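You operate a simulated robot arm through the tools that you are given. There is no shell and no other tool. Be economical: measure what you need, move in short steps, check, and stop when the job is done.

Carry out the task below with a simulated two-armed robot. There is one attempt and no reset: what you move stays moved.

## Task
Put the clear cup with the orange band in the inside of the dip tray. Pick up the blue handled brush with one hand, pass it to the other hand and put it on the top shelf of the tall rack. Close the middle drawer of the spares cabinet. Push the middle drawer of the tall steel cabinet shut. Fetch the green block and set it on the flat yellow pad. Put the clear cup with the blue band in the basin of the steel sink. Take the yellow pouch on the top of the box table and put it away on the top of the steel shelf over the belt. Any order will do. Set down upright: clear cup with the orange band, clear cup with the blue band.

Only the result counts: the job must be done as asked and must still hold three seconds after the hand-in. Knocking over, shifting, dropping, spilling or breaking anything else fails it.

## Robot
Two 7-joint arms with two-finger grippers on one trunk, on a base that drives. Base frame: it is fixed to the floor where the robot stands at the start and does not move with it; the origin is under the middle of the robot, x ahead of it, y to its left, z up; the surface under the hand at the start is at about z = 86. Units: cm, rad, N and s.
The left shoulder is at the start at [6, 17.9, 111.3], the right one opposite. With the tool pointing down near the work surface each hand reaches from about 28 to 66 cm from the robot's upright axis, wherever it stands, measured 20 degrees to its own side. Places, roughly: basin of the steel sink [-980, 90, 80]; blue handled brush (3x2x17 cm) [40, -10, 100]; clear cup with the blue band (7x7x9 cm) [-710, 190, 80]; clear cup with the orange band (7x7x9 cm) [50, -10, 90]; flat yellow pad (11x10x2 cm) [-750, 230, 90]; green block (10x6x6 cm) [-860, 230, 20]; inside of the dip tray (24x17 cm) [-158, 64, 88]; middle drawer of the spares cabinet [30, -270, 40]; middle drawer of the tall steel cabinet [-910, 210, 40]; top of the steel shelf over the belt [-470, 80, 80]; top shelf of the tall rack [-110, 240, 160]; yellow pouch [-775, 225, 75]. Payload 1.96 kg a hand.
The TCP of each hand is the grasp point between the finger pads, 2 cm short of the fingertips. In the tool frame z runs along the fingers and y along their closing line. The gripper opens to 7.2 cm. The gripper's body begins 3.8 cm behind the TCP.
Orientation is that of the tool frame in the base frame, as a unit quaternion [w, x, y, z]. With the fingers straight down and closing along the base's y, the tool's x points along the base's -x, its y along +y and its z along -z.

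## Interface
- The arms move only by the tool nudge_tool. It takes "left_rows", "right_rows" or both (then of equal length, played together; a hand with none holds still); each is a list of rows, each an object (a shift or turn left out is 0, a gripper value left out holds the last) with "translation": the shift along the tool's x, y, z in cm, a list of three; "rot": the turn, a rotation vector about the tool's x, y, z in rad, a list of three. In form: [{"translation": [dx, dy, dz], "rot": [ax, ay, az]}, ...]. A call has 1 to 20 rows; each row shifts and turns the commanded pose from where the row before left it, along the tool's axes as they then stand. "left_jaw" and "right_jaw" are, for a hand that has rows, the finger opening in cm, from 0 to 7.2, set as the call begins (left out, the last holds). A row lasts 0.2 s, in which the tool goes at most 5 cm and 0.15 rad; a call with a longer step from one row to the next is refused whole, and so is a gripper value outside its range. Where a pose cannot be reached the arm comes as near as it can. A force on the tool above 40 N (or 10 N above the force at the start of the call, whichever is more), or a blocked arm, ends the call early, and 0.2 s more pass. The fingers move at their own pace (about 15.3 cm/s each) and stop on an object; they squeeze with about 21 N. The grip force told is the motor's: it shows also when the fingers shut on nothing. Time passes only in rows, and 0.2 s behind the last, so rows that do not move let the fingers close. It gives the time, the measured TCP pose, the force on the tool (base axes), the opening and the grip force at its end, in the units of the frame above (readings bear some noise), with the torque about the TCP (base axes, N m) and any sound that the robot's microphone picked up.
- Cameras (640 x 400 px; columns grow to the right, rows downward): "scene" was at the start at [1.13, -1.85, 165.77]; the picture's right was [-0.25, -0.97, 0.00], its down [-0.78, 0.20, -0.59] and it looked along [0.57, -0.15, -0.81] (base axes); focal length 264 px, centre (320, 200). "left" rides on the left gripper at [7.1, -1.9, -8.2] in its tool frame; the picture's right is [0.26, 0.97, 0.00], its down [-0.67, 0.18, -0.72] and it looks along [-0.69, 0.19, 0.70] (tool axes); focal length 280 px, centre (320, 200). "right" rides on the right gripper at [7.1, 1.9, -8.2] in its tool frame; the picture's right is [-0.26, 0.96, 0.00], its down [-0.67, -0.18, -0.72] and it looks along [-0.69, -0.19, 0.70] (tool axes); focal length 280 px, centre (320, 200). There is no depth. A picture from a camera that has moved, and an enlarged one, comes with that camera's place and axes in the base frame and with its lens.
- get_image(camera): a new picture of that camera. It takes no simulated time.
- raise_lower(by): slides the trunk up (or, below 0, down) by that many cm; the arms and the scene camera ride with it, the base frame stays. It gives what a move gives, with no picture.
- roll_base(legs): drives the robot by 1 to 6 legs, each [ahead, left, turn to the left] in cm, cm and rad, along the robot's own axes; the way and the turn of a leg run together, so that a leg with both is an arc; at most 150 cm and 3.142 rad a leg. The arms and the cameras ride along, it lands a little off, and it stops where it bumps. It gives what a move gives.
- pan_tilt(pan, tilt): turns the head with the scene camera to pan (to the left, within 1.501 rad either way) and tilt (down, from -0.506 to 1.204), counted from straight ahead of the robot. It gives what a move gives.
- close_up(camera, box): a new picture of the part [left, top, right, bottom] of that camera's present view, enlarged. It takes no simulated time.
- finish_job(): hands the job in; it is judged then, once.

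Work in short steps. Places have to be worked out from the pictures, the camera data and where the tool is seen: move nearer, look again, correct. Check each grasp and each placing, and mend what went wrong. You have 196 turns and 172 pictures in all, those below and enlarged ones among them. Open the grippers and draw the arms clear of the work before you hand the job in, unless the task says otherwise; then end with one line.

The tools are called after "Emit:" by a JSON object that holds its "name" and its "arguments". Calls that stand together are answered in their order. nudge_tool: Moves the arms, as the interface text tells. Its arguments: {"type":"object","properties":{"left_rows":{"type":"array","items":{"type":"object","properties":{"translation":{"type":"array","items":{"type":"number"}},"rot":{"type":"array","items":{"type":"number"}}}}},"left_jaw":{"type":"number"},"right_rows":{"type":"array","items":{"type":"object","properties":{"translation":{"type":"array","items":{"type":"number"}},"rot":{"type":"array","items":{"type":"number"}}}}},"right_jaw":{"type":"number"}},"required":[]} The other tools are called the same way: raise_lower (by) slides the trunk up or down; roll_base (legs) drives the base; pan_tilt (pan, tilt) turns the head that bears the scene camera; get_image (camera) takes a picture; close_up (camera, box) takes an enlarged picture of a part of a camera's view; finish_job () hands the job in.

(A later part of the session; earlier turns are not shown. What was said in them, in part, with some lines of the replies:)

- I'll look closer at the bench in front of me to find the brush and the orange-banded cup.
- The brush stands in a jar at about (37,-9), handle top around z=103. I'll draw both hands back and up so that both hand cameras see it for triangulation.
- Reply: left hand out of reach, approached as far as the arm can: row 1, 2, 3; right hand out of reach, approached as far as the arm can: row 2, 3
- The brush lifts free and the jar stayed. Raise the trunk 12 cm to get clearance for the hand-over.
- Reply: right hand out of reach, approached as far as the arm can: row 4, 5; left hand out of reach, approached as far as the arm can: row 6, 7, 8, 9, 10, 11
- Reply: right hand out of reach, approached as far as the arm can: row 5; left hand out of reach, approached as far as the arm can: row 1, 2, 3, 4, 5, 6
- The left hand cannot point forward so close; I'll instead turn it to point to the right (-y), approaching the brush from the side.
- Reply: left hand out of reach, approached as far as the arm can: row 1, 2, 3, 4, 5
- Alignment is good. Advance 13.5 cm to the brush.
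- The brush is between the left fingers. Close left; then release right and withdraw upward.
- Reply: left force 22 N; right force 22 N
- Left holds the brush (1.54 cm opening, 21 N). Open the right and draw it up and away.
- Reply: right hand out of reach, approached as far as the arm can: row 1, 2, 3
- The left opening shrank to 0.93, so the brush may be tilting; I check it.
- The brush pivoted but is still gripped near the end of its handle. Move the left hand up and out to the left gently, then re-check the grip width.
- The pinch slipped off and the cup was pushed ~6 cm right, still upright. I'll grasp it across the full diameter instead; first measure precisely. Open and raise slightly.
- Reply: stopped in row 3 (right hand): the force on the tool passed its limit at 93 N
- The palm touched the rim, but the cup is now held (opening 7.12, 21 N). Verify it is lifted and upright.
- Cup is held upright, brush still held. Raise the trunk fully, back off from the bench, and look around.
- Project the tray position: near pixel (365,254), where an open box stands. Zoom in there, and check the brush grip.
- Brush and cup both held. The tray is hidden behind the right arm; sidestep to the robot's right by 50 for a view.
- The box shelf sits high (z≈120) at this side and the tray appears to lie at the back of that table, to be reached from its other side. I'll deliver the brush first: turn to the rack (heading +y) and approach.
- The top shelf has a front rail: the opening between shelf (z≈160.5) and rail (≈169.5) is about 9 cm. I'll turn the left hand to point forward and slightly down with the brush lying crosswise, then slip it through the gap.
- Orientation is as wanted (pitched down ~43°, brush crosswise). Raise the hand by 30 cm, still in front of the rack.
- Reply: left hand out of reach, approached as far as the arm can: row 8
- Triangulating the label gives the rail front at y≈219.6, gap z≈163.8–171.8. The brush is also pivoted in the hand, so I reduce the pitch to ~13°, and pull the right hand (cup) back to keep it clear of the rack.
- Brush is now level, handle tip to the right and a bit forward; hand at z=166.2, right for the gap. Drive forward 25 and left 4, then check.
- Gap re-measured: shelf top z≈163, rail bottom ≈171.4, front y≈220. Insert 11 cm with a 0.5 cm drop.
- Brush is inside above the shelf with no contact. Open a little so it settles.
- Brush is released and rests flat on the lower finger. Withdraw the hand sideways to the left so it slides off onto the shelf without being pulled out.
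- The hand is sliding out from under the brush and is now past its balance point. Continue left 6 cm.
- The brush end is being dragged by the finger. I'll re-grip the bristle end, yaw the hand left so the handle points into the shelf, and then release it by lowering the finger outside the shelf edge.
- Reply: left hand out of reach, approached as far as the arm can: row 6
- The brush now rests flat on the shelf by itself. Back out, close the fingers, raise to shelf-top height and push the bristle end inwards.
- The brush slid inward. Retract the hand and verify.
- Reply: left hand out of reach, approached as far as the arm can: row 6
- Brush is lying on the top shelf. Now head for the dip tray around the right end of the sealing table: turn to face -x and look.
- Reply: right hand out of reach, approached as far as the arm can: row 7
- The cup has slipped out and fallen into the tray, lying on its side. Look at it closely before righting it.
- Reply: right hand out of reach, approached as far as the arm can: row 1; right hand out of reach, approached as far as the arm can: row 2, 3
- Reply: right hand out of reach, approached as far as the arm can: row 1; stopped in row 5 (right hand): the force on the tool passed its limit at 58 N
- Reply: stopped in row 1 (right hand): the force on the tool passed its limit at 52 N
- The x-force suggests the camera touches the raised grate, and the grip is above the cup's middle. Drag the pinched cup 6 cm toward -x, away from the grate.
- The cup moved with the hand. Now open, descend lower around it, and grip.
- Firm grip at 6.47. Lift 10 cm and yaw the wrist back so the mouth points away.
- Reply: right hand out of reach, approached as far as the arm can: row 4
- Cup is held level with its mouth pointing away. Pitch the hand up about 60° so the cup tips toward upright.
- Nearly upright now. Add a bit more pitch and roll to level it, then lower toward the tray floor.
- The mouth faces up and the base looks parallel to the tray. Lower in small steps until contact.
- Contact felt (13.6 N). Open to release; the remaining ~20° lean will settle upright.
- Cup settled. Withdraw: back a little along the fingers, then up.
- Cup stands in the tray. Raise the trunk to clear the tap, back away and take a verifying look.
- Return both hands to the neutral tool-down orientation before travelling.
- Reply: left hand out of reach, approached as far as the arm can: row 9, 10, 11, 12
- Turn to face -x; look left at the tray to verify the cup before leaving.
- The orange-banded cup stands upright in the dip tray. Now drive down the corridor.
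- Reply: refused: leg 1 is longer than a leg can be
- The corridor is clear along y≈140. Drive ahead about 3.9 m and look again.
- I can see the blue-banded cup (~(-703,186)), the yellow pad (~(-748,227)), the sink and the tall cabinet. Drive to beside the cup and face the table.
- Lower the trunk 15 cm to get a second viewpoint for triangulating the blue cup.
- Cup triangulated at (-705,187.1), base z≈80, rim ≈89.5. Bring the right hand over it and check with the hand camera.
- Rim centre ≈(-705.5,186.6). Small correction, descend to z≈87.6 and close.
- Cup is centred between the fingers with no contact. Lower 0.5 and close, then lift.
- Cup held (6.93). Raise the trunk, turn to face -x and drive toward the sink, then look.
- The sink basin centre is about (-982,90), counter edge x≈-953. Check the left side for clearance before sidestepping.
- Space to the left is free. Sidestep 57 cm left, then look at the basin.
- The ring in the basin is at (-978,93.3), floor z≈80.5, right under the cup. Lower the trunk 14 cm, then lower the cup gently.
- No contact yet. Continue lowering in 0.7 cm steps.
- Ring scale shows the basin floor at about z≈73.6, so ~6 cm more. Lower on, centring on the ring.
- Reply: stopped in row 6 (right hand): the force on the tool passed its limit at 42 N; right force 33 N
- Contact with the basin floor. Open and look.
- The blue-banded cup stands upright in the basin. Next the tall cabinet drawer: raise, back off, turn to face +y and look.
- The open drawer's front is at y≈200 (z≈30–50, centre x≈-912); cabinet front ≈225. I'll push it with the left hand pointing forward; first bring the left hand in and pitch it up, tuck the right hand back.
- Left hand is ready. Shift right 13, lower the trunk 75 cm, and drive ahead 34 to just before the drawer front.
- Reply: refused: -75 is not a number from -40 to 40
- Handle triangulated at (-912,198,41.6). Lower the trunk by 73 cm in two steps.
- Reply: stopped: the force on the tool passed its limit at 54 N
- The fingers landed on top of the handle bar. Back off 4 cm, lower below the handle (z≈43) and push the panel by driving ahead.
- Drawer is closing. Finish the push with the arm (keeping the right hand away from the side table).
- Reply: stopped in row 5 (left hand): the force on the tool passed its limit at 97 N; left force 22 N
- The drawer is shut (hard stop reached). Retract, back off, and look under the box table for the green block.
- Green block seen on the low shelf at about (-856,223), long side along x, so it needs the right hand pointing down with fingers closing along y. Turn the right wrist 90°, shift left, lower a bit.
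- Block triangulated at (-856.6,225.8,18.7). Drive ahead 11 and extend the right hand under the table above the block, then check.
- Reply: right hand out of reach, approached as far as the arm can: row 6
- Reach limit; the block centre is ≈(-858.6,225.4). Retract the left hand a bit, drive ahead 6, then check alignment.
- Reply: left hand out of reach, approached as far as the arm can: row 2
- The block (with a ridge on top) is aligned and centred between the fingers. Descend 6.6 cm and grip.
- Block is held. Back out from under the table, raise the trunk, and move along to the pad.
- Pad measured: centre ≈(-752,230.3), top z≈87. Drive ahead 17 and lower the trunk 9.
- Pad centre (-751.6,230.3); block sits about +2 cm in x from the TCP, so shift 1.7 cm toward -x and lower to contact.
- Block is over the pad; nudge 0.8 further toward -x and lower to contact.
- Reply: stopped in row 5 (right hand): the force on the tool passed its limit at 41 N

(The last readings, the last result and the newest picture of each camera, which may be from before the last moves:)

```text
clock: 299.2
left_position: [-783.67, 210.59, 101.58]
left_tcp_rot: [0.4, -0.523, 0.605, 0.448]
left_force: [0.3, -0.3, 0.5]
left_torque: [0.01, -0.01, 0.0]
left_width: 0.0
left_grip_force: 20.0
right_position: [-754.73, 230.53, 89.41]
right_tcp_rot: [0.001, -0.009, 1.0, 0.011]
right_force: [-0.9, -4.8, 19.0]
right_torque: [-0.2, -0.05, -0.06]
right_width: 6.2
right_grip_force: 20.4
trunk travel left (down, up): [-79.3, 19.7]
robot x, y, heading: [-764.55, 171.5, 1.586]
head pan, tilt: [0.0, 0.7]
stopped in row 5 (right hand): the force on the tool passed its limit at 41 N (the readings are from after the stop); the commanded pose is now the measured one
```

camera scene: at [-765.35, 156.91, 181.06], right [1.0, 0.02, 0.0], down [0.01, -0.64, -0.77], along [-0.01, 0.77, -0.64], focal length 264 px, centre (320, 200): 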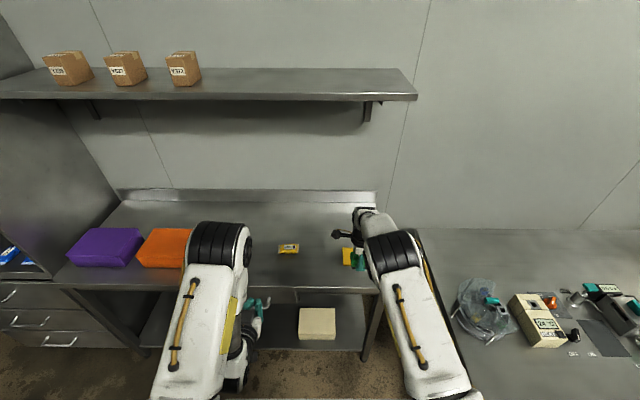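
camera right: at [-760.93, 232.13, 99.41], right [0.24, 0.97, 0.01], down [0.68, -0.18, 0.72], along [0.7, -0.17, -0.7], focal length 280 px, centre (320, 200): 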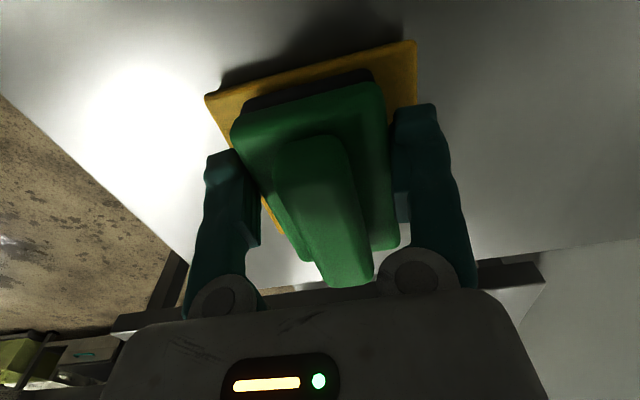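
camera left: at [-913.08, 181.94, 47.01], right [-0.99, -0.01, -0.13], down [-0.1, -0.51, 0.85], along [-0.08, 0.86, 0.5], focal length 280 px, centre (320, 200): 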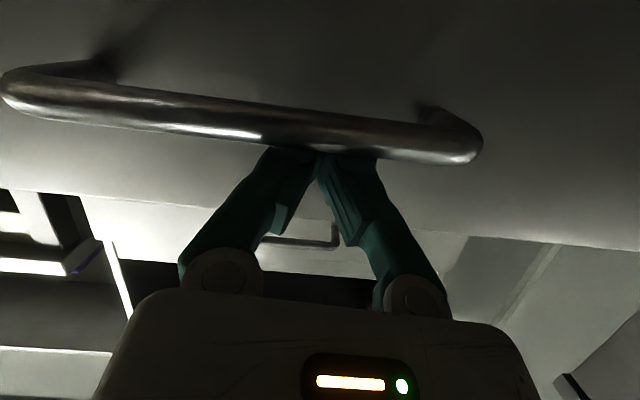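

Contact (19 N). Release, raise straight up and check.

Emit:
{"name": "nudge_tool", "arguments": {"right_rows": [{}, {}, {}], "right_jaw": 7.2}}

Emit:
{"name": "nudge_tool", "arguments": {"right_rows": [{"translation": [0, 0, -1.5]}, {"translation": [0, 0, -2.5]}, {"translation": [0, 0, -3]}, {"translation": [0, 0, -3]}, {"translation": [0, 0, -3]}]}}

Emit:
{"name": "get_image", "arguments": {"camera": "right"}}

```text
clock: 300.0
left_position: [-783.75, 210.84, 101.54]
left_tcp_rot: [0.4, -0.523, 0.604, 0.449]
left_force: [-0.8, -0.6, 0.1]
left_torque: [0.05, 0.0, -0.05]
left_width: 0.03
left_grip_force: 21.0
right_position: [-754.71, 230.64, 89.24]
right_tcp_rot: [0.001, -0.008, 1.0, 0.009]
right_force: [-0.4, 0.0, -0.8]
right_torque: [0.03, -0.01, 0.05]
right_width: 7.2
right_grip_force: 0.2
trunk travel left (down, up): [-79.3, 19.7]
robot x, y, heading: [-764.94, 171.36, 1.588]
head pan, tilt: [0.0, 0.7]
```

```text
clock: 301.2
left_position: [-783.61, 210.86, 101.48]
left_tcp_rot: [0.4, -0.522, 0.605, 0.448]
left_force: [0.8, -0.8, -0.3]
left_torque: [0.02, 0.01, -0.01]
left_width: 0.0
left_grip_force: 21.2
right_position: [-754.84, 230.55, 102.35]
right_tcp_rot: [0.001, -0.011, 1.0, 0.009]
right_force: [-0.1, -0.1, -0.1]
right_torque: [-0.02, 0.05, 0.03]
right_width: 7.2
right_grip_force: 0.1
trunk travel left (down, up): [-79.3, 19.7]
robot x, y, heading: [-764.4, 172.01, 1.588]
head pan, tilt: [0.0, 0.7]
```

```text
34 pictures are left
camera right: at [-761.74, 232.12, 110.5], right [0.24, 0.97, 0.02], down [0.68, -0.18, 0.71], along [0.7, -0.16, -0.7], focal length 280 px, centre (320, 200)
```

right: 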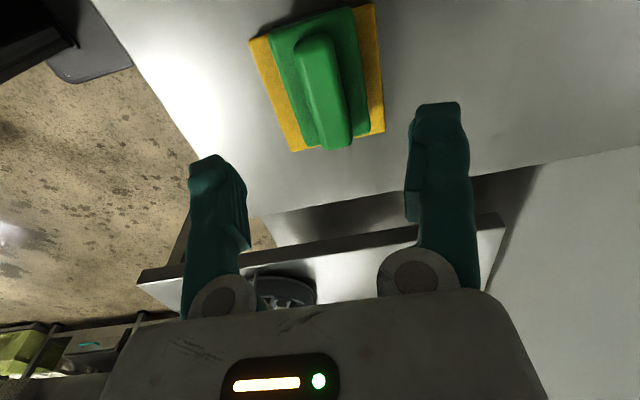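

The green block sits on the yellow pad. Now the pouch at ≈(-780.7,235.6): shift left 26 and ahead 4, then look.

Emit:
{"name": "roll_base", "arguments": {"legs": [[4, 26, 0]]}}

Emit:
{"name": "get_image", "arguments": {"camera": "right"}}

Emit:
{"name": "close_up", "arguments": {"camera": "scene", "box": [300, 200, 460, 300]}}

```text
clock: 303.1
left_position: [-809.74, 214.27, 101.57]
left_tcp_rot: [0.399, -0.524, 0.604, 0.449]
left_force: [0.5, 0.0, -0.8]
left_torque: [0.03, 0.02, 0.03]
left_width: 0.0
left_grip_force: 21.2
right_position: [-781.0, 233.99, 102.25]
right_tcp_rot: [0.0, -0.011, 1.0, 0.01]
right_force: [-1.1, 0.8, 0.2]
right_torque: [-0.03, -0.01, -0.01]
right_width: 7.2
right_grip_force: 0.1
trunk travel left (down, up): [-79.3, 19.7]
robot x, y, heading: [-790.93, 175.39, 1.588]
head pan, tilt: [0.0, 0.7]
```

```text
33 pictures are left
camera right: at [-787.98, 235.69, 110.45], right [0.24, 0.97, 0.02], down [0.68, -0.18, 0.71], along [0.7, -0.16, -0.7], focal length 280 px, centre (320, 200)
```

right: 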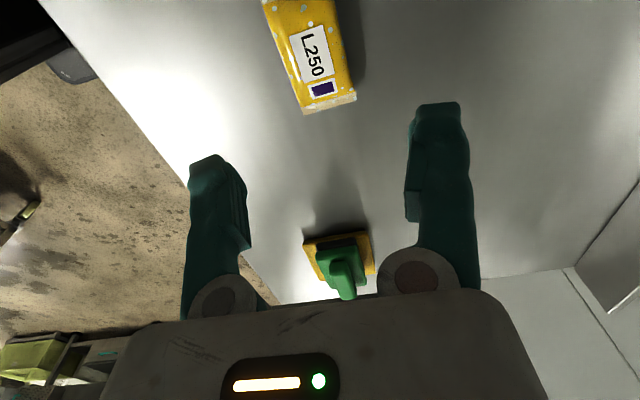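

```text
4.00 times, centred on (380, 250) of scene
camera zoom: at [-790.66, 177.62, 171.06], right [1.0, 0.02, 0.0], down [0.01, -0.64, -0.76], along [-0.01, 0.76, -0.64], focal length 1055 px, centre (80, 0)
```

zoom: 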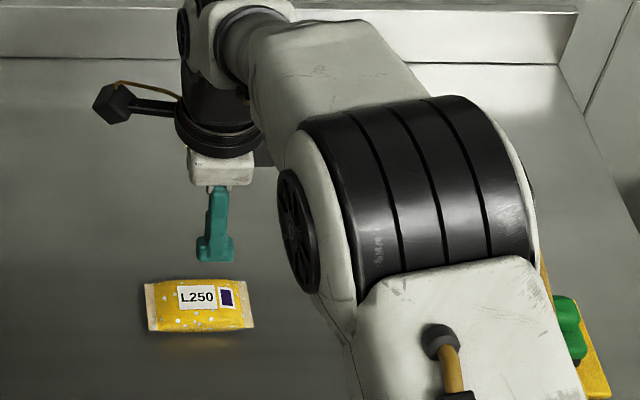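

Pouch centre (-780.2,234) is right under the gripper, 5.2 cm wide along the closing direction. Descend and grip.

Emit:
{"name": "nudge_tool", "arguments": {"right_rows": [{"translation": [-0.6, 0, 4]}, {"translation": [0, 0, 4]}, {"translation": [0, 0, 3.5]}, {"translation": [0, 0, 2]}, {"translation": [0, 0, 1.2]}, {"translation": [0, 0, 0.8]}, {}]}}

Emit:
{"name": "nudge_tool", "arguments": {"right_rows": [{}, {}, {}], "right_jaw": 0}}

Emit:
{"name": "get_image", "arguments": {"camera": "right"}}

```text
clock: 304.5
left_position: [-809.78, 213.81, 101.8]
left_tcp_rot: [0.4, -0.523, 0.603, 0.45]
left_force: [-0.3, 0.1, 1.1]
left_torque: [0.0, 0.0, 0.03]
left_width: 0.0
left_grip_force: 20.5
right_position: [-780.3, 234.42, 87.9]
right_tcp_rot: [0.0, -0.011, 1.0, 0.016]
right_force: [1.2, -17.2, 30.5]
right_torque: [-1.61, -0.06, 0.06]
right_width: 7.22
right_grip_force: 0.1
trunk travel left (down, up): [-79.3, 19.7]
robot x, y, heading: [-790.61, 174.86, 1.589]
head pan, tilt: [0.0, 0.7]
stopped in row 7 (right hand): the force on the tool passed its limit at 51 N (the readings are from after the stop); the commanded pose is now the measured one
```

```text
clock: 304.8
left_position: [-809.75, 213.52, 101.79]
left_tcp_rot: [0.402, -0.522, 0.603, 0.45]
left_force: [1.3, -1.0, 0.8]
left_torque: [-0.02, 0.01, -0.02]
left_width: 0.0
left_grip_force: 21.3
right_position: [-780.34, 234.03, 88.04]
right_tcp_rot: [0.001, -0.011, 1.0, 0.016]
right_force: [-0.1, -5.2, 3.9]
right_torque: [0.19, 0.0, 0.0]
right_width: 5.02
right_grip_force: 20.9
trunk travel left (down, up): [-79.3, 19.7]
robot x, y, heading: [-790.54, 175.12, 1.591]
head pan, tilt: [0.0, 0.7]
stopped in row 1 (right hand): the force on the tool passed its limit at 48 N (the readings are from after the stop); the commanded pose is now the measured one
```

```text
31 pictures are left
camera right: at [-787.37, 235.5, 96.26], right [0.24, 0.97, 0.03], down [0.68, -0.19, 0.71], along [0.69, -0.15, -0.7], focal length 280 px, centre (320, 200)
```

right: 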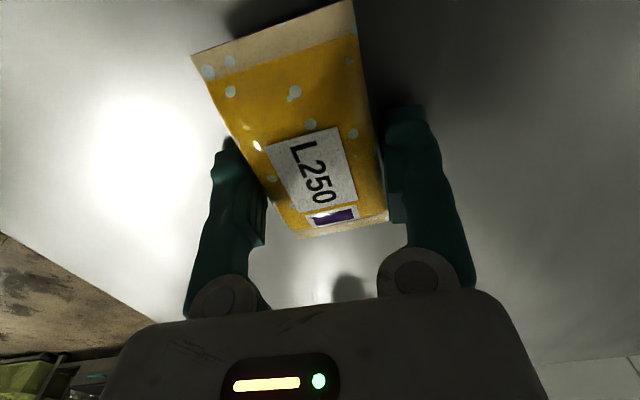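

Pouch gripped at 5.0 cm. Lift and check.

Emit:
{"name": "nudge_tool", "arguments": {"right_rows": [{"translation": [0, 0, -1.5]}, {"translation": [0, 0, -3]}, {"translation": [0, 0, -4]}, {"translation": [0, 0, -4]}, {}]}}

Emit:
{"name": "get_image", "arguments": {"camera": "right"}}

```text
clock: 306.0
left_position: [-809.79, 214.31, 101.6]
left_tcp_rot: [0.399, -0.524, 0.604, 0.448]
left_force: [-0.7, -0.8, -0.4]
left_torque: [-0.04, -0.01, -0.03]
left_width: 0.0
left_grip_force: 21.4
right_position: [-780.28, 234.23, 99.9]
right_tcp_rot: [0.001, -0.012, 1.0, 0.012]
right_force: [0.0, -0.3, -0.5]
right_torque: [0.02, -0.01, -0.03]
right_width: 4.91
right_grip_force: 20.8
trunk travel left (down, up): [-79.3, 19.7]
robot x, y, heading: [-790.73, 175.61, 1.59]
head pan, tilt: [0.0, 0.7]
```

```text
30 pictures are left
camera right: at [-787.28, 235.98, 108.12], right [0.24, 0.97, 0.02], down [0.68, -0.19, 0.71], along [0.7, -0.15, -0.7], focal length 280 px, centre (320, 200)
```

right: 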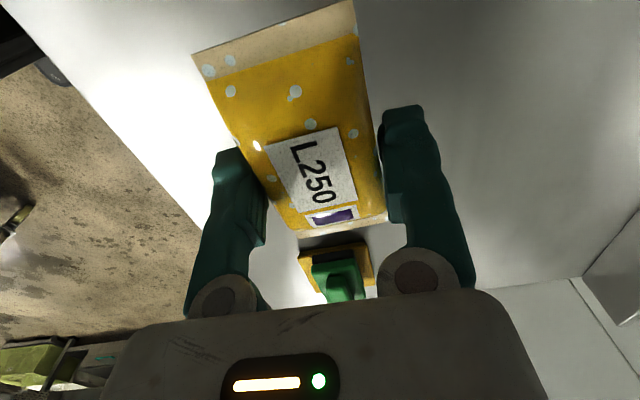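

Pouch held securely. Raise the trunk, back off, turn to face +x and drive toward the shelf over the belt.

Emit:
{"name": "raise_lower", "arguments": {"by": 19}}

Emit:
{"name": "roll_base", "arguments": {"legs": [[-37, 0, 0], [0, 0, -1.585], [148, 0, 0], [85, 0, 0]]}}

Emit:
{"name": "pan_tilt", "arguments": {"pan": -0.5, "tilt": 0.5}}

Emit:
{"name": "get_image", "arguments": {"camera": "scene"}}

```text
clock: 308.1
left_position: [-809.78, 214.36, 120.49]
left_tcp_rot: [0.398, -0.524, 0.604, 0.449]
left_force: [-0.3, 0.0, 0.8]
left_torque: [-0.02, 0.04, -0.03]
left_width: 0.0
left_grip_force: 21.1
right_position: [-780.28, 234.32, 119.0]
right_tcp_rot: [0.001, -0.011, 1.0, 0.013]
right_force: [-0.1, 0.3, -1.0]
right_torque: [-0.05, 0.03, 0.01]
right_width: 4.94
right_grip_force: 21.0
trunk travel left (down, up): [-98.3, 0.7]
robot x, y, heading: [-790.74, 174.78, 1.588]
head pan, tilt: [0.0, 0.7]
```

```text
clock: 325.3
left_position: [-519.08, 164.7, 120.58]
left_tcp_rot: [0.599, 0.051, 0.798, 0.039]
left_force: [-0.4, 0.3, -0.2]
left_torque: [-0.02, -0.02, -0.01]
left_width: 0.0
left_grip_force: 20.6
right_position: [-498.35, 135.59, 118.99]
right_tcp_rot: [0.009, 0.693, 0.721, 0.01]
right_force: [-0.2, 0.3, -0.9]
right_torque: [0.0, 0.04, 0.02]
right_width: 4.91
right_grip_force: 21.0
trunk travel left (down, up): [-98.3, 0.7]
robot x, y, heading: [-557.85, 144.73, 0.036]
head pan, tilt: [0.0, 0.7]
```

```text
clock: 326.2
left_position: [-518.93, 164.76, 120.52]
left_tcp_rot: [0.598, 0.05, 0.799, 0.04]
left_force: [0.0, -0.8, 0.6]
left_torque: [-0.01, 0.02, 0.02]
left_width: 0.03
left_grip_force: 21.0
right_position: [-498.47, 135.6, 118.9]
right_tcp_rot: [0.009, 0.693, 0.721, 0.01]
right_force: [0.2, 0.4, -0.8]
right_torque: [0.02, 0.01, 0.01]
right_width: 4.91
right_grip_force: 21.4
trunk travel left (down, up): [-98.3, 0.7]
robot x, y, heading: [-557.7, 144.92, 0.031]
head pan, tilt: [-0.499, 0.499]
```

```text
29 pictures are left
camera scene: at [-555.61, 140.57, 191.83], right [-0.45, -0.89, 0.0], down [-0.43, 0.21, -0.88], along [0.79, -0.39, -0.48], focal length 264 px, centre (320, 200)
```

scene: 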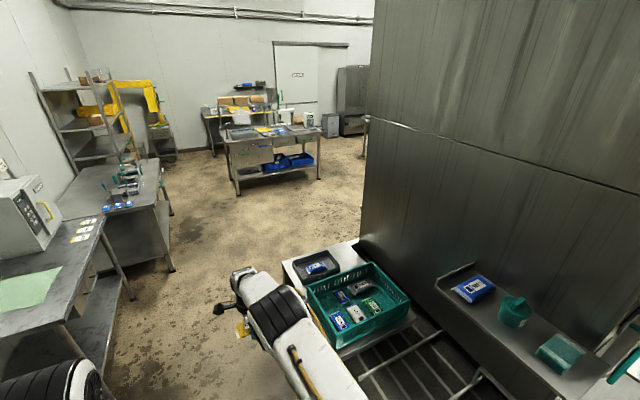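

The plate with the small tray and teal crate at ≈(-465,85) looks like the shelf over the belt. Zoom in to find free space and confirm.

Emit:
{"name": "close_up", "arguments": {"camera": "scene", "box": [260, 220, 452, 340]}}

Emit:
{"name": "close_up", "arguments": {"camera": "scene", "box": [400, 240, 640, 390]}}

```text
3.33 times, centred on (356, 280) of scene
camera zoom: at [-555.61, 140.57, 191.83], right [-0.45, -0.89, 0.0], down [-0.43, 0.21, -0.88], along [0.79, -0.39, -0.48], focal length 879 px, centre (200, -67)
```

zoom: 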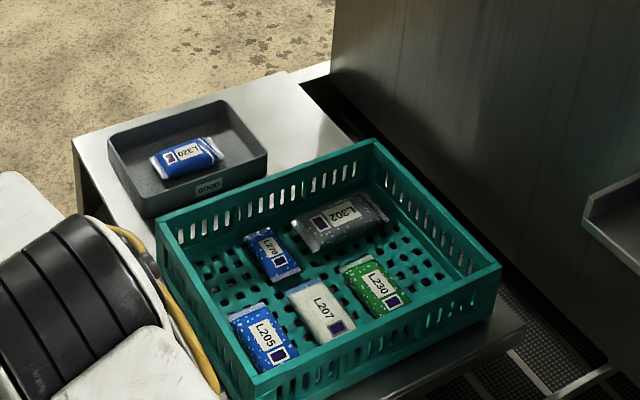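

```text
2.67 times, centred on (520, 315) of scene
camera zoom: at [-555.61, 140.57, 191.83], right [-0.45, -0.89, 0.0], down [-0.43, 0.21, -0.88], along [0.79, -0.39, -0.48], focal length 703 px, centre (-213, -107)
```

zoom: 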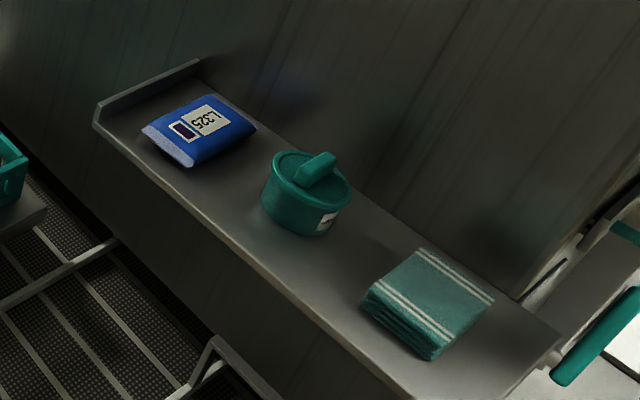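

The plate centre computes to exactly (-470,81), so that is the shelf; a free patch lies at about (-448.5,69) behind the small tray. Drive there and face -y.

Emit:
{"name": "roll_base", "arguments": {"legs": [[122, 0, 0], [0, 0, -1.6]]}}

Emit:
{"name": "pan_tilt", "arguments": {"pan": 0.0, "tilt": 0.8}}

Emit:
{"name": "get_image", "arguments": {"camera": "scene"}}

```text
clock: 336.4
left_position: [-417.68, 109.24, 120.52]
left_tcp_rot: [0.441, 0.614, 0.514, -0.406]
left_force: [-0.2, 0.6, 0.6]
left_torque: [-0.03, -0.03, 0.01]
left_width: 0.0
left_grip_force: 21.0
right_position: [-447.84, 90.11, 118.92]
right_tcp_rot: [0.014, 1.0, -0.005, 0.0]
right_force: [-0.1, 0.7, -0.1]
right_torque: [-0.03, 0.03, -0.02]
right_width: 4.89
right_grip_force: 20.8
trunk travel left (down, up): [-98.3, 0.7]
robot x, y, heading: [-435.67, 148.91, -1.583]
head pan, tilt: [-0.499, 0.499]
```

```text
clock: 337.3
left_position: [-417.68, 109.36, 120.5]
left_tcp_rot: [0.442, 0.613, 0.514, -0.406]
left_force: [-0.9, 0.7, -0.7]
left_torque: [-0.04, 0.02, 0.02]
left_width: 0.0
left_grip_force: 20.6
right_position: [-447.84, 90.25, 118.87]
right_tcp_rot: [0.013, 1.0, -0.003, -0.001]
right_force: [0.9, 0.6, -0.7]
right_torque: [0.0, 0.01, 0.0]
right_width: 4.88
right_grip_force: 21.3
trunk travel left (down, up): [-98.3, 0.7]
robot x, y, heading: [-435.52, 149.11, -1.584]
head pan, tilt: [0.0, 0.799]
```

```text
26 pictures are left
camera scene: at [-435.68, 146.91, 189.24], right [-1.0, 0.01, 0.0], down [0.01, 0.72, -0.7], along [-0.01, -0.7, -0.72], focal length 264 px, centre (320, 200)
```

scene: 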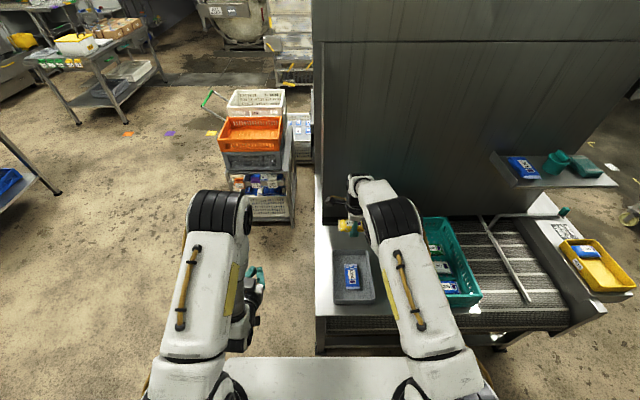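

Positions agree again: the plate (rounding ±5 of -470,80,80) is the target; tray occupies y 76.6–102, machine wall y≈58. Move ahead 20 so the pouch is over the free strip, and lower the trunk.

Emit:
{"name": "roll_base", "arguments": {"legs": [[20.5, 0, 0]]}}

Emit:
{"name": "raise_lower", "arguments": {"by": -18}}

Emit:
{"name": "get_image", "arguments": {"camera": "right"}}

Emit:
{"name": "close_up", "arguments": {"camera": "scene", "box": [280, 150, 440, 250]}}

```text
clock: 338.9
left_position: [-417.91, 89.05, 120.56]
left_tcp_rot: [0.443, 0.611, 0.514, -0.407]
left_force: [-0.1, 0.0, 0.4]
left_torque: [-0.02, 0.0, -0.01]
left_width: 0.0
left_grip_force: 20.7
right_position: [-448.1, 69.96, 119.06]
right_tcp_rot: [0.014, 1.0, -0.004, -0.001]
right_force: [-0.1, 0.4, -0.7]
right_torque: [-0.06, 0.01, 0.0]
right_width: 4.88
right_grip_force: 20.9
trunk travel left (down, up): [-98.3, 0.7]
robot x, y, heading: [-435.85, 128.39, -1.583]
head pan, tilt: [0.0, 0.799]
```

```text
clock: 340.9
left_position: [-417.96, 88.96, 102.53]
left_tcp_rot: [0.441, 0.613, 0.514, -0.407]
left_force: [-0.3, 0.4, 0.8]
left_torque: [-0.01, 0.01, -0.01]
left_width: 0.03
left_grip_force: 20.6
right_position: [-448.09, 69.69, 100.92]
right_tcp_rot: [0.013, 1.0, -0.005, 0.0]
right_force: [0.6, -0.4, -0.8]
right_torque: [-0.03, 0.02, -0.01]
right_width: 4.87
right_grip_force: 21.2
trunk travel left (down, up): [-80.3, 18.7]
robot x, y, heading: [-435.91, 128.55, -1.581]
head pan, tilt: [0.0, 0.799]
```

```text
25 pictures are left
camera right: at [-440.89, 67.9, 109.11], right [-0.27, -0.96, 0.03], down [-0.67, 0.21, 0.71], along [-0.69, 0.18, -0.7], focal length 280 px, centre (320, 200)
```

right: 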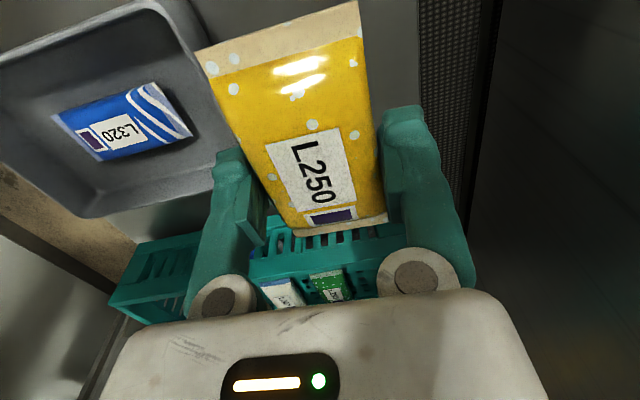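

```text
4.00 times, centred on (360, 200) of scene
camera zoom: at [-435.93, 126.35, 171.24], right [-1.0, 0.01, 0.0], down [0.01, 0.72, -0.7], along [-0.01, -0.7, -0.72], focal length 1055 px, centre (160, 200)
```

zoom: 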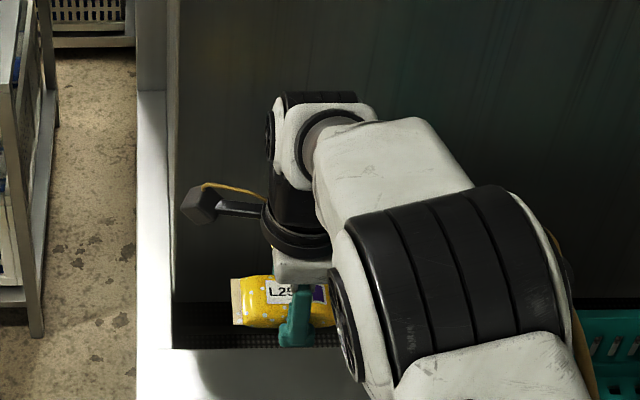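

The pouch hangs over the free strip (plate y 61.5–78). Lower to contact.

Emit:
{"name": "nudge_tool", "arguments": {"right_rows": [{"translation": [0, 0, 4]}, {"translation": [0, 0, 4]}, {"translation": [0, 0, 2.5]}, {"translation": [0, 0, 1.2]}, {"translation": [0, 0, 0.8]}, {"translation": [0, 0, 0.7]}, {"translation": [0, 0, 0.7]}, {"translation": [0, 0, 0.7]}, {}]}}

Emit:
{"name": "get_image", "arguments": {"camera": "right"}}

```text
clock: 342.9
left_position: [-417.92, 88.8, 102.56]
left_tcp_rot: [0.442, 0.613, 0.514, -0.407]
left_force: [-0.1, 0.2, -0.3]
left_torque: [-0.02, -0.01, -0.01]
left_width: 0.0
left_grip_force: 21.6
right_position: [-448.22, 69.24, 86.26]
right_tcp_rot: [0.013, 1.0, -0.005, -0.001]
right_force: [-1.4, 0.1, -0.7]
right_torque: [-0.03, 0.02, 0.0]
right_width: 4.9
right_grip_force: 20.8
trunk travel left (down, up): [-80.3, 18.7]
robot x, y, heading: [-435.99, 128.47, -1.588]
head pan, tilt: [0.0, 0.799]
```

```text
23 pictures are left
camera right: at [-440.91, 67.5, 94.49], right [-0.27, -0.96, 0.03], down [-0.67, 0.21, 0.71], along [-0.69, 0.18, -0.7], focal length 280 px, centre (320, 200)
```

right: 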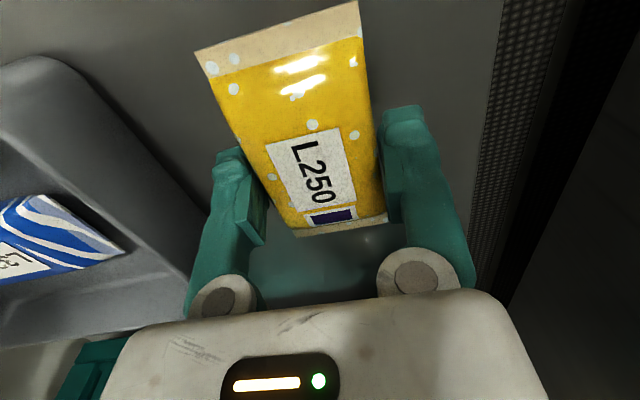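

No contact yet; continue down in small steps.

Emit:
{"name": "nudge_tool", "arguments": {"right_rows": [{"translation": [0, 0, 0.6]}, {"translation": [0, 0, 0.6]}, {"translation": [0, 0, 0.6]}, {"translation": [0, 0, 0.6]}, {"translation": [0, 0, 0.6]}, {"translation": [0, 0, 0.6]}, {"translation": [0, 0, 0.6]}, {"translation": [0, 0, 0.6]}, {}]}}

```text
clock: 344.4
left_position: [-417.91, 89.04, 102.71]
left_tcp_rot: [0.442, 0.613, 0.514, -0.407]
left_force: [0.6, 0.5, 0.2]
left_torque: [0.0, 0.0, 0.0]
left_width: 0.0
left_grip_force: 21.1
right_position: [-448.24, 68.94, 83.42]
right_tcp_rot: [0.02, 1.0, -0.003, -0.001]
right_force: [-0.9, 8.9, 25.0]
right_torque: [0.86, 0.04, 0.01]
right_width: 4.88
right_grip_force: 22.2
trunk travel left (down, up): [-80.3, 18.7]
robot x, y, heading: [-435.91, 128.46, -1.584]
head pan, tilt: [0.0, 0.799]
stopped in row 7 (right hand): the force on the tool passed its limit at 49 N (the readings are from after the stop); the commanded pose is now the measured one
```

Contact at z=83.4. Release and raise.

Emit:
{"name": "nudge_tool", "arguments": {"right_rows": [{}, {}, {}], "right_jaw": 6.6}}

Emit:
{"name": "nudge_tool", "arguments": {"right_rows": [{"translation": [0, 0, -1.5]}, {"translation": [0, 0, -3]}, {"translation": [0, 0, -4]}, {"translation": [0, 0, -4]}, {"translation": [0, 0, -4]}]}}

Emit:
{"name": "get_image", "arguments": {"camera": "right"}}

```text
clock: 345.2
left_position: [-417.97, 88.88, 102.59]
left_tcp_rot: [0.442, 0.612, 0.514, -0.408]
left_force: [-0.4, -0.7, -0.1]
left_torque: [0.0, 0.01, 0.01]
left_width: 0.0
left_grip_force: 21.3
right_position: [-448.16, 68.78, 83.09]
right_tcp_rot: [0.021, 1.0, -0.004, -0.001]
right_force: [-2.6, -13.7, 32.6]
right_torque: [0.9, 0.06, 0.11]
right_width: 5.85
right_grip_force: 0.1
trunk travel left (down, up): [-80.3, 18.7]
robot x, y, heading: [-435.99, 128.42, -1.584]
head pan, tilt: [0.0, 0.799]
```

```text
clock: 346.4
left_position: [-417.89, 88.87, 102.48]
left_tcp_rot: [0.442, 0.613, 0.514, -0.406]
left_force: [-0.3, 0.3, 0.8]
left_torque: [0.03, -0.05, 0.02]
left_width: 0.0
left_grip_force: 21.1
right_position: [-448.21, 69.57, 99.41]
right_tcp_rot: [0.018, 1.0, -0.003, -0.001]
right_force: [-0.3, 0.0, 0.7]
right_torque: [0.0, 0.0, -0.03]
right_width: 6.59
right_grip_force: 0.1
trunk travel left (down, up): [-80.3, 18.7]
robot x, y, heading: [-435.77, 128.72, -1.589]
head pan, tilt: [0.0, 0.799]
```

```text
22 pictures are left
camera right: at [-440.93, 67.92, 107.6], right [-0.27, -0.96, 0.03], down [-0.67, 0.21, 0.71], along [-0.69, 0.17, -0.7], focal length 280 px, centre (320, 200)
```

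right: 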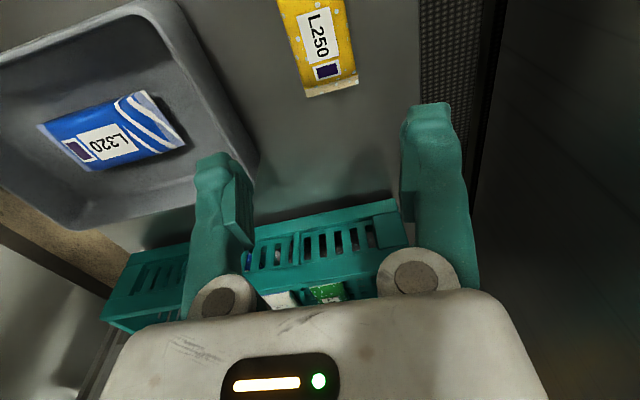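

Pouch is on the plate. Now the last job: the spares cabinet drawer near (30,-270). Raise, back off, and drive back through the corridor.

Emit:
{"name": "raise_lower", "arguments": {"by": 18}}

Emit:
{"name": "roll_base", "arguments": {"legs": [[-20, 0, 0], [0, 0, 1.587], [148, 0, 0], [148, 0, 0], [90, 0, 0]]}}

Emit:
{"name": "pan_tilt", "arguments": {"pan": -0.9, "tilt": 0.4}}

Emit:
{"name": "get_image", "arguments": {"camera": "scene"}}

```text
clock: 348.4
left_position: [-418.0, 88.75, 120.55]
left_tcp_rot: [0.442, 0.613, 0.514, -0.406]
left_force: [0.0, 0.0, -0.7]
left_torque: [-0.03, 0.0, -0.03]
left_width: 0.0
left_grip_force: 21.0
right_position: [-448.22, 69.4, 117.31]
right_tcp_rot: [0.018, 1.0, -0.003, 0.0]
right_force: [-0.1, -0.1, 0.4]
right_torque: [0.06, -0.01, -0.02]
right_width: 6.59
right_grip_force: 0.0
trunk travel left (down, up): [-98.3, 0.7]
robot x, y, heading: [-435.93, 128.47, -1.589]
head pan, tilt: [0.0, 0.799]
```

```text
clock: 372.0
left_position: [-12.45, 167.42, 120.57]
left_tcp_rot: [0.599, 0.063, 0.797, 0.031]
left_force: [0.1, 0.9, -0.2]
left_torque: [0.03, -0.03, -0.02]
left_width: 0.01
left_grip_force: 20.6
right_position: [7.33, 137.51, 117.36]
right_tcp_rot: [0.013, 0.704, 0.71, 0.012]
right_force: [-0.3, 0.1, 0.3]
right_torque: [-0.04, -0.01, 0.01]
right_width: 6.59
right_grip_force: 0.1
trunk travel left (down, up): [-98.3, 0.7]
robot x, y, heading: [-51.67, 148.83, 0.004]
head pan, tilt: [0.0, 0.799]
```

```text
clock: 373.2
left_position: [-12.4, 167.52, 120.65]
left_tcp_rot: [0.599, 0.064, 0.797, 0.029]
left_force: [-0.5, 0.1, -0.5]
left_torque: [-0.01, 0.03, -0.03]
left_width: 0.02
left_grip_force: 20.7
right_position: [7.23, 137.57, 117.36]
right_tcp_rot: [0.013, 0.704, 0.71, 0.013]
right_force: [0.1, 0.1, 0.3]
right_torque: [0.04, 0.0, -0.03]
right_width: 6.56
right_grip_force: 0.1
trunk travel left (down, up): [-98.3, 0.7]
robot x, y, heading: [-52.11, 149.12, 0.0]
head pan, tilt: [-0.901, 0.4]
```

```text
21 pictures are left
camera scene: at [-52.06, 141.59, 192.74], right [-0.78, -0.62, 0.0], down [-0.24, 0.3, -0.92], along [0.57, -0.72, -0.39], focal length 264 px, centre (320, 200)
```

scene: 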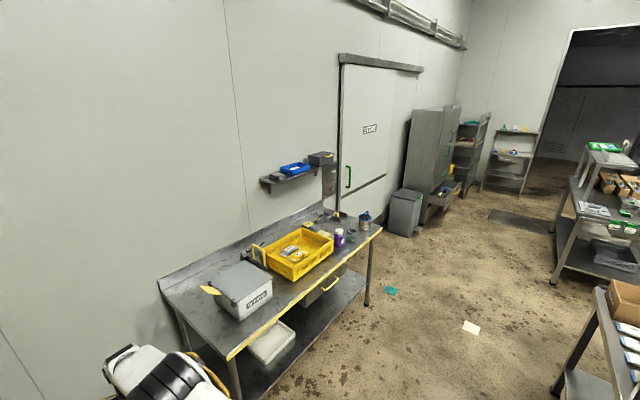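

The spares cabinet stands along the same wall further on, its middle drawer open toward -x. Drive there, avoiding the floor items.

Emit:
{"name": "roll_base", "arguments": {"legs": [[0, 0, -1.57], [110, 0, 0], [0, 38, 0], [148, 0, 0], [95, -42, 0], [0, 0, 1.57]]}}

Emit:
{"name": "pan_tilt", "arguments": {"pan": -0.4, "tilt": 0.6}}

Emit:
{"name": "get_image", "arguments": {"camera": "scene"}}

```text
clock: 400.4
left_position: [-13.18, -185.38, 120.56]
left_tcp_rot: [0.6, 0.058, 0.797, 0.034]
left_force: [0.8, 0.6, 0.1]
left_torque: [0.02, 0.03, 0.0]
left_width: 0.01
left_grip_force: 20.7
right_position: [7.07, -214.91, 117.3]
right_tcp_rot: [0.013, 0.699, 0.715, 0.013]
right_force: [0.5, -0.3, -0.7]
right_torque: [0.02, 0.0, -0.01]
right_width: 6.59
right_grip_force: 0.1
trunk travel left (down, up): [-98.3, 0.7]
robot x, y, heading: [-52.33, -204.59, 0.021]
head pan, tilt: [-0.901, 0.4]
```

```text
clock: 401.3
left_position: [-13.13, -185.28, 120.52]
left_tcp_rot: [0.599, 0.057, 0.798, 0.035]
left_force: [0.3, 0.1, 0.0]
left_torque: [-0.01, 0.05, 0.0]
left_width: 0.0
left_grip_force: 20.8
right_position: [7.08, -214.99, 117.4]
right_tcp_rot: [0.013, 0.699, 0.715, 0.013]
right_force: [0.9, 0.0, 0.8]
right_torque: [0.01, -0.02, 0.0]
right_width: 6.61
right_grip_force: 0.1
trunk travel left (down, up): [-98.3, 0.7]
robot x, y, heading: [-52.4, -204.19, 0.016]
head pan, tilt: [-0.4, 0.6]
```

```text
20 pictures are left
camera scene: at [-50.12, -207.93, 190.92], right [-0.37, -0.93, 0.0], down [-0.52, 0.21, -0.83], along [0.77, -0.31, -0.56], focal length 264 px, centre (320, 200)
```

scene: 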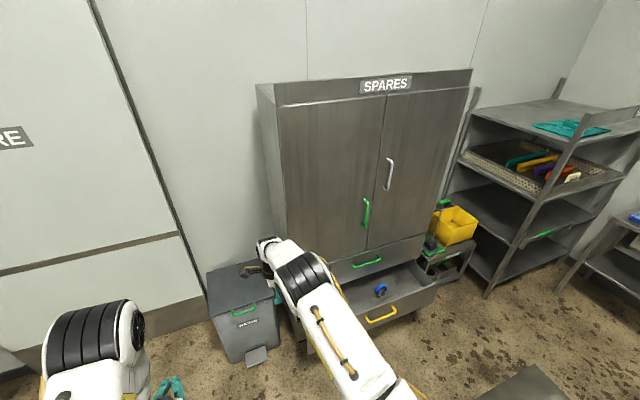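

The open drawer's front is near x≈25, y≈-281, with a yellow handle. Tuck the right hand back, sidestep right 96, and look straight at it.

Emit:
{"name": "nudge_tool", "arguments": {"right_rows": [{"translation": [0, -4.5, 0]}, {"translation": [0, -4.5, 0]}, {"translation": [0, -4.5, 0]}, {"translation": [0, -4.5, 0]}, {"translation": [0, -4.5, 0]}, {"translation": [0, -2, 0]}]}}

Emit:
{"name": "roll_base", "arguments": {"legs": [[0, -95, 0]]}}

Emit:
{"name": "pan_tilt", "arguments": {"pan": 0.15, "tilt": 0.8}}

Emit:
{"name": "get_image", "arguments": {"camera": "scene"}}

```text
clock: 402.7
left_position: [-13.12, -185.32, 120.6]
left_tcp_rot: [0.599, 0.058, 0.798, 0.034]
left_force: [0.4, -0.2, -0.8]
left_torque: [-0.03, -0.02, -0.01]
left_width: 0.02
left_grip_force: 20.8
right_position: [-17.48, -215.62, 116.42]
right_tcp_rot: [0.013, 0.699, 0.715, 0.013]
right_force: [0.9, 0.3, 0.3]
right_torque: [0.02, 0.01, 0.02]
right_width: 6.6
right_grip_force: 0.0
trunk travel left (down, up): [-98.3, 0.7]
robot x, y, heading: [-52.58, -204.68, 0.02]
head pan, tilt: [-0.4, 0.6]
```

```text
clock: 407.6
left_position: [-11.75, -280.15, 120.46]
left_tcp_rot: [0.599, 0.059, 0.798, 0.032]
left_force: [-0.3, 0.3, -0.5]
left_torque: [0.05, 0.05, 0.01]
left_width: 0.01
left_grip_force: 20.9
right_position: [-16.12, -310.28, 116.51]
right_tcp_rot: [0.014, 0.7, 0.713, 0.012]
right_force: [0.3, 0.9, -0.3]
right_torque: [-0.03, 0.02, 0.0]
right_width: 6.61
right_grip_force: 0.0
trunk travel left (down, up): [-98.3, 0.7]
robot x, y, heading: [-50.92, -298.93, 0.014]
head pan, tilt: [-0.4, 0.6]
```

```text
clock: 408.6
left_position: [-11.66, -280.16, 120.63]
left_tcp_rot: [0.599, 0.058, 0.798, 0.034]
left_force: [0.4, 0.3, -0.3]
left_torque: [0.01, 0.0, -0.02]
left_width: 0.0
left_grip_force: 21.0
right_position: [-15.97, -310.35, 116.52]
right_tcp_rot: [0.012, 0.7, 0.714, 0.013]
right_force: [0.3, 0.1, -0.4]
right_torque: [0.02, -0.02, -0.03]
right_width: 6.6
right_grip_force: 0.1
trunk travel left (down, up): [-98.3, 0.7]
robot x, y, heading: [-50.81, -299.13, 0.013]
head pan, tilt: [0.15, 0.799]
```

```text
19 pictures are left
camera scene: at [-48.93, -297.94, 189.24], right [0.16, -0.99, 0.0], down [-0.71, -0.12, -0.7], along [0.69, 0.11, -0.72], focal length 264 px, centre (320, 200)
```

scene: 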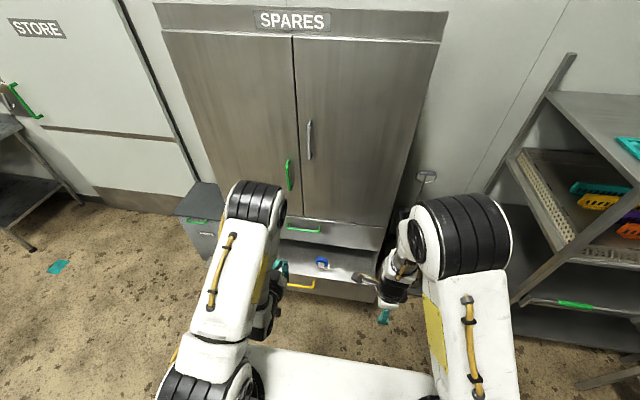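

Handle at about (20,-276,47); panel spans z≈19–55. Retract the right hand a little more and close it, then lower the trunk 84 cm so the left fist faces the panel at z≈36.

Emit:
{"name": "nudge_tool", "arguments": {"right_rows": [{"translation": [0, -3, 0]}, {"translation": [0, -2, 0]}], "right_jaw": 0}}

Emit:
{"name": "raise_lower", "arguments": {"by": -40}}

Emit:
{"name": "raise_lower", "arguments": {"by": -40}}

Emit:
{"name": "raise_lower", "arguments": {"by": -4}}

Emit:
{"name": "get_image", "arguments": {"camera": "scene"}}

```text
clock: 409.2
left_position: [-11.72, -280.12, 120.4]
left_tcp_rot: [0.599, 0.059, 0.798, 0.033]
left_force: [-0.1, -0.8, -1.1]
left_torque: [-0.01, 0.01, 0.02]
left_width: 0.0
left_grip_force: 20.8
right_position: [-21.04, -310.49, 116.38]
right_tcp_rot: [0.012, 0.7, 0.714, 0.013]
right_force: [-0.9, 0.8, 0.9]
right_torque: [0.0, -0.02, 0.01]
right_width: 0.02
right_grip_force: 21.3
trunk travel left (down, up): [-98.3, 0.7]
robot x, y, heading: [-50.85, -299.37, 0.018]
head pan, tilt: [0.15, 0.799]
```

```text
clock: 413.1
left_position: [-11.69, -280.16, 80.44]
left_tcp_rot: [0.599, 0.059, 0.798, 0.033]
left_force: [-0.1, -0.4, 0.2]
left_torque: [-0.02, 0.01, 0.01]
left_width: 0.0
left_grip_force: 21.7
right_position: [-21.06, -310.35, 76.36]
right_tcp_rot: [0.013, 0.7, 0.714, 0.013]
right_force: [-0.2, 0.0, 0.5]
right_torque: [0.02, 0.0, -0.02]
right_width: 0.02
right_grip_force: 21.1
trunk travel left (down, up): [-58.3, 40.7]
robot x, y, heading: [-51.22, -298.95, 0.014]
head pan, tilt: [0.15, 0.799]
```

```text
clock: 416.9
left_position: [-11.69, -280.13, 40.45]
left_tcp_rot: [0.599, 0.059, 0.798, 0.033]
left_force: [-0.5, 0.5, 0.2]
left_torque: [0.01, -0.01, -0.01]
left_width: 0.0
left_grip_force: 21.4
right_position: [-21.11, -310.42, 36.45]
right_tcp_rot: [0.013, 0.7, 0.714, 0.013]
right_force: [-0.3, 0.5, -0.1]
right_torque: [-0.03, 0.0, 0.01]
right_width: 0.01
right_grip_force: 20.9
trunk travel left (down, up): [-18.3, 80.7]
robot x, y, heading: [-50.55, -299.01, 0.017]
head pan, tilt: [0.15, 0.799]
```

```text
clock: 417.7
left_position: [-11.66, -280.19, 36.57]
left_tcp_rot: [0.599, 0.059, 0.798, 0.033]
left_force: [0.9, -0.2, 0.6]
left_torque: [-0.02, 0.02, 0.01]
left_width: 0.01
left_grip_force: 21.0
right_position: [-21.09, -310.39, 32.38]
right_tcp_rot: [0.013, 0.7, 0.714, 0.012]
right_force: [0.5, 0.0, -0.8]
right_torque: [-0.01, -0.01, -0.01]
right_width: 0.0
right_grip_force: 21.4
trunk travel left (down, up): [-14.3, 84.7]
robot x, y, heading: [-51.26, -298.68, 0.013]
head pan, tilt: [0.15, 0.799]
```

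```text
18 pictures are left
camera scene: at [-48.94, -297.92, 105.23], right [0.16, -0.99, 0.0], down [-0.71, -0.12, -0.7], along [0.69, 0.11, -0.72], focal length 264 px, centre (320, 200)
```

scene: 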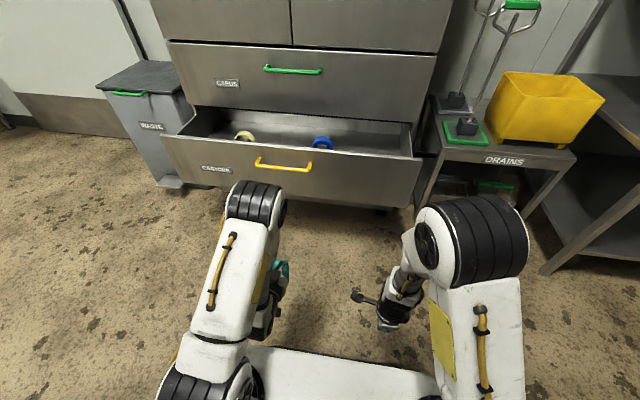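

The drawer panel spans z≈27–53; my fist is at z≈36. Drive ahead 46 to push it.

Emit:
{"name": "roll_base", "arguments": {"legs": [[30, 0, 0], [17, 0, 0]]}}

Emit:
{"name": "get_image", "arguments": {"camera": "scene"}}

```text
clock: 420.8
left_position: [35.52, -279.43, 36.55]
left_tcp_rot: [0.599, 0.06, 0.798, 0.032]
left_force: [0.3, 0.3, 0.0]
left_torque: [0.02, 0.01, 0.0]
left_width: 0.01
left_grip_force: 21.6
right_position: [26.23, -309.87, 32.43]
right_tcp_rot: [0.013, 0.701, 0.713, 0.012]
right_force: [1.1, 0.3, 0.3]
right_torque: [0.0, -0.01, 0.01]
right_width: 0.0
right_grip_force: 21.1
trunk travel left (down, up): [-14.3, 84.7]
robot x, y, heading: [-3.78, -298.7, 0.016]
head pan, tilt: [0.15, 0.799]
```

```text
17 pictures are left
camera scene: at [-1.71, -297.32, 105.23], right [0.16, -0.99, 0.0], down [-0.71, -0.12, -0.7], along [0.69, 0.11, -0.72], focal length 264 px, centre (320, 200)
```

scene: 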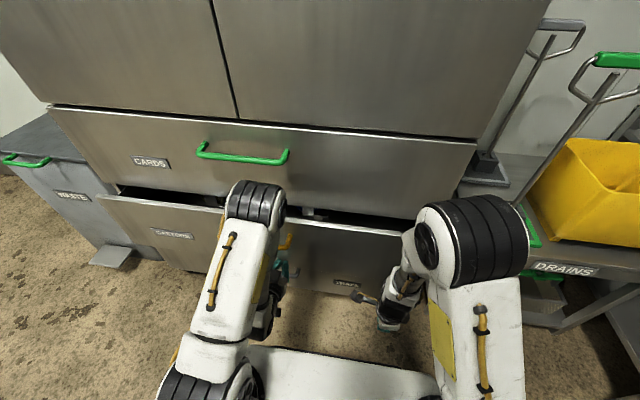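

Almost closed. Finish with an arm push until the stop.

Emit:
{"name": "nudge_tool", "arguments": {"left_rows": [{"translation": [-0.5, 0, 1.9]}, {"translation": [-0.5, 0, 1.9]}, {"translation": [-0.5, 0, 1.9]}, {"translation": [-0.5, 0, 1.9]}, {"translation": [-0.5, 0, 1.9]}, {"translation": [-0.5, 0, 1.9]}, {}]}}

Emit:
{"name": "get_image", "arguments": {"camera": "scene"}}

```text
clock: 421.6
left_position: [40.37, -279.86, 36.2]
left_tcp_rot: [0.596, 0.06, 0.8, 0.032]
left_force: [-8.0, -0.2, 1.8]
left_torque: [-0.02, -0.06, 0.04]
left_width: 0.0
left_grip_force: 20.7
right_position: [26.19, -309.86, 32.38]
right_tcp_rot: [0.013, 0.7, 0.714, 0.013]
right_force: [1.1, -1.0, 0.2]
right_torque: [0.0, -0.03, 0.03]
right_width: 0.04
right_grip_force: 20.5
trunk travel left (down, up): [-14.3, 84.7]
robot x, y, heading: [-4.51, -298.42, 0.013]
head pan, tilt: [0.15, 0.799]
stopped in row 3 (left hand): the force on the tool passed its limit at 72 N (the readings are from after the stop); the commanded pose is now the measured one
```

```text
16 pictures are left
camera scene: at [-1.77, -297.33, 105.24], right [0.16, -0.99, 0.0], down [-0.71, -0.12, -0.7], along [0.69, 0.11, -0.72], focal length 264 px, centre (320, 200)
```

scene: 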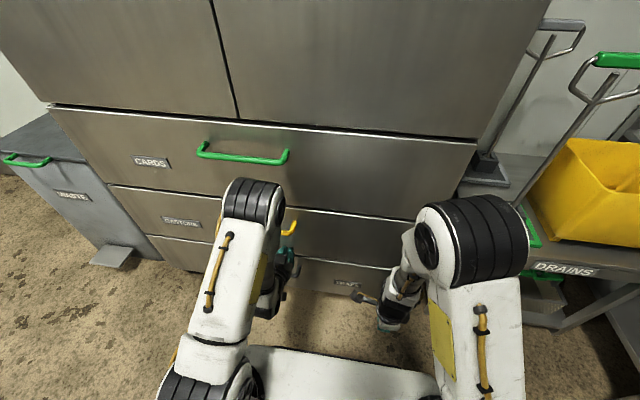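

The drawer is flush. Retract, back off and verify.

Emit:
{"name": "nudge_tool", "arguments": {"left_rows": [{"translation": [0.6, 0, -2.4]}, {"translation": [1, 0, -4]}]}}

Emit:
{"name": "roll_base", "arguments": {"legs": [[-45, 0, 0]]}}

Emit:
{"name": "close_up", "arguments": {"camera": "scene", "box": [120, 0, 480, 225]}}

```text
clock: 422.2
left_position: [34.4, -279.39, 35.68]
left_tcp_rot: [0.597, 0.06, 0.799, 0.032]
left_force: [-0.6, -0.1, 0.3]
left_torque: [-0.01, 0.03, -0.01]
left_width: 0.0
left_grip_force: 20.7
left hand out of reach, approached as far as the arm can: row 2
right_position: [26.27, -309.79, 32.3]
right_tcp_rot: [0.013, 0.7, 0.714, 0.013]
right_force: [0.4, 0.3, 0.4]
right_torque: [0.0, 0.0, -0.02]
right_width: 0.0
right_grip_force: 21.3
trunk travel left (down, up): [-14.3, 84.7]
robot x, y, heading: [-3.73, -298.75, 0.008]
head pan, tilt: [0.15, 0.799]
```

```text
clock: 424.9
left_position: [-9.79, -279.94, 35.66]
left_tcp_rot: [0.596, 0.059, 0.8, 0.033]
left_force: [0.4, -0.9, 0.7]
left_torque: [0.05, 0.02, 0.01]
left_width: 0.02
left_grip_force: 21.2
right_position: [-18.36, -310.34, 32.39]
right_tcp_rot: [0.013, 0.701, 0.713, 0.013]
right_force: [-0.2, 0.9, -0.6]
right_torque: [0.01, 0.0, 0.01]
right_width: 0.01
right_grip_force: 20.8
trunk travel left (down, up): [-14.3, 84.7]
robot x, y, heading: [-48.2, -299.13, 0.014]
head pan, tilt: [0.15, 0.799]
```

```text
1.78 times, centred on (300, 112) of scene
camera zoom: at [-46.13, -297.89, 105.23], right [0.16, -0.99, 0.0], down [-0.71, -0.12, -0.7], along [0.69, 0.11, -0.72], focal length 469 px, centre (356, 356)
```

zoom: 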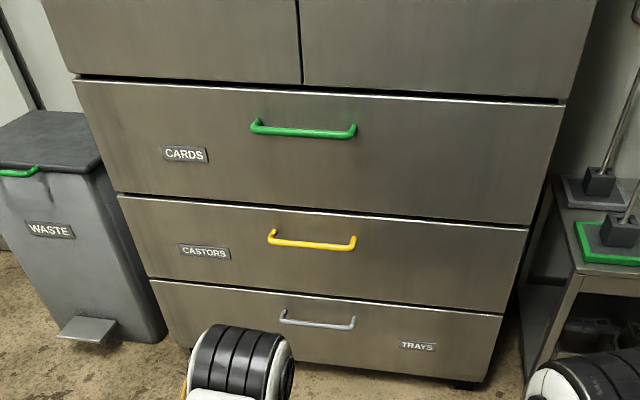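

All drawers are flush. Open both grippers, arms clear, then hand in.

Emit:
{"name": "nudge_tool", "arguments": {"left_rows": [{}, {}, {}], "right_rows": [{}, {}, {}], "left_jaw": 7.2, "right_jaw": 7.2}}

Emit:
{"name": "finish_job", "arguments": {}}

```text
clock: 425.7
left_position: [-9.79, -279.93, 35.65]
left_tcp_rot: [0.596, 0.061, 0.8, 0.031]
left_force: [-1.1, -0.4, 0.6]
left_torque: [-0.01, 0.04, 0.02]
left_width: 7.21
left_grip_force: 0.1
right_position: [-18.17, -310.3, 32.39]
right_tcp_rot: [0.013, 0.701, 0.713, 0.013]
right_force: [0.0, 0.4, -0.4]
right_torque: [-0.01, -0.03, 0.0]
right_width: 7.19
right_grip_force: 0.0
trunk travel left (down, up): [-14.3, 84.7]
robot x, y, heading: [-47.99, -298.64, 0.016]
head pan, tilt: [0.15, 0.799]
```

```text
The job is handed in.
```

All seven tasks are done and handed in. The orange-banded cup slipped from the gripper and fell into the dip tray, so I picked it up and stood it upright. The brush's bristle end may stick out slightly over the shelf's front edge. I took the plate at the end of the belt, the one holding the crate and small tray, as the shelf over the belt because it matched the given position.
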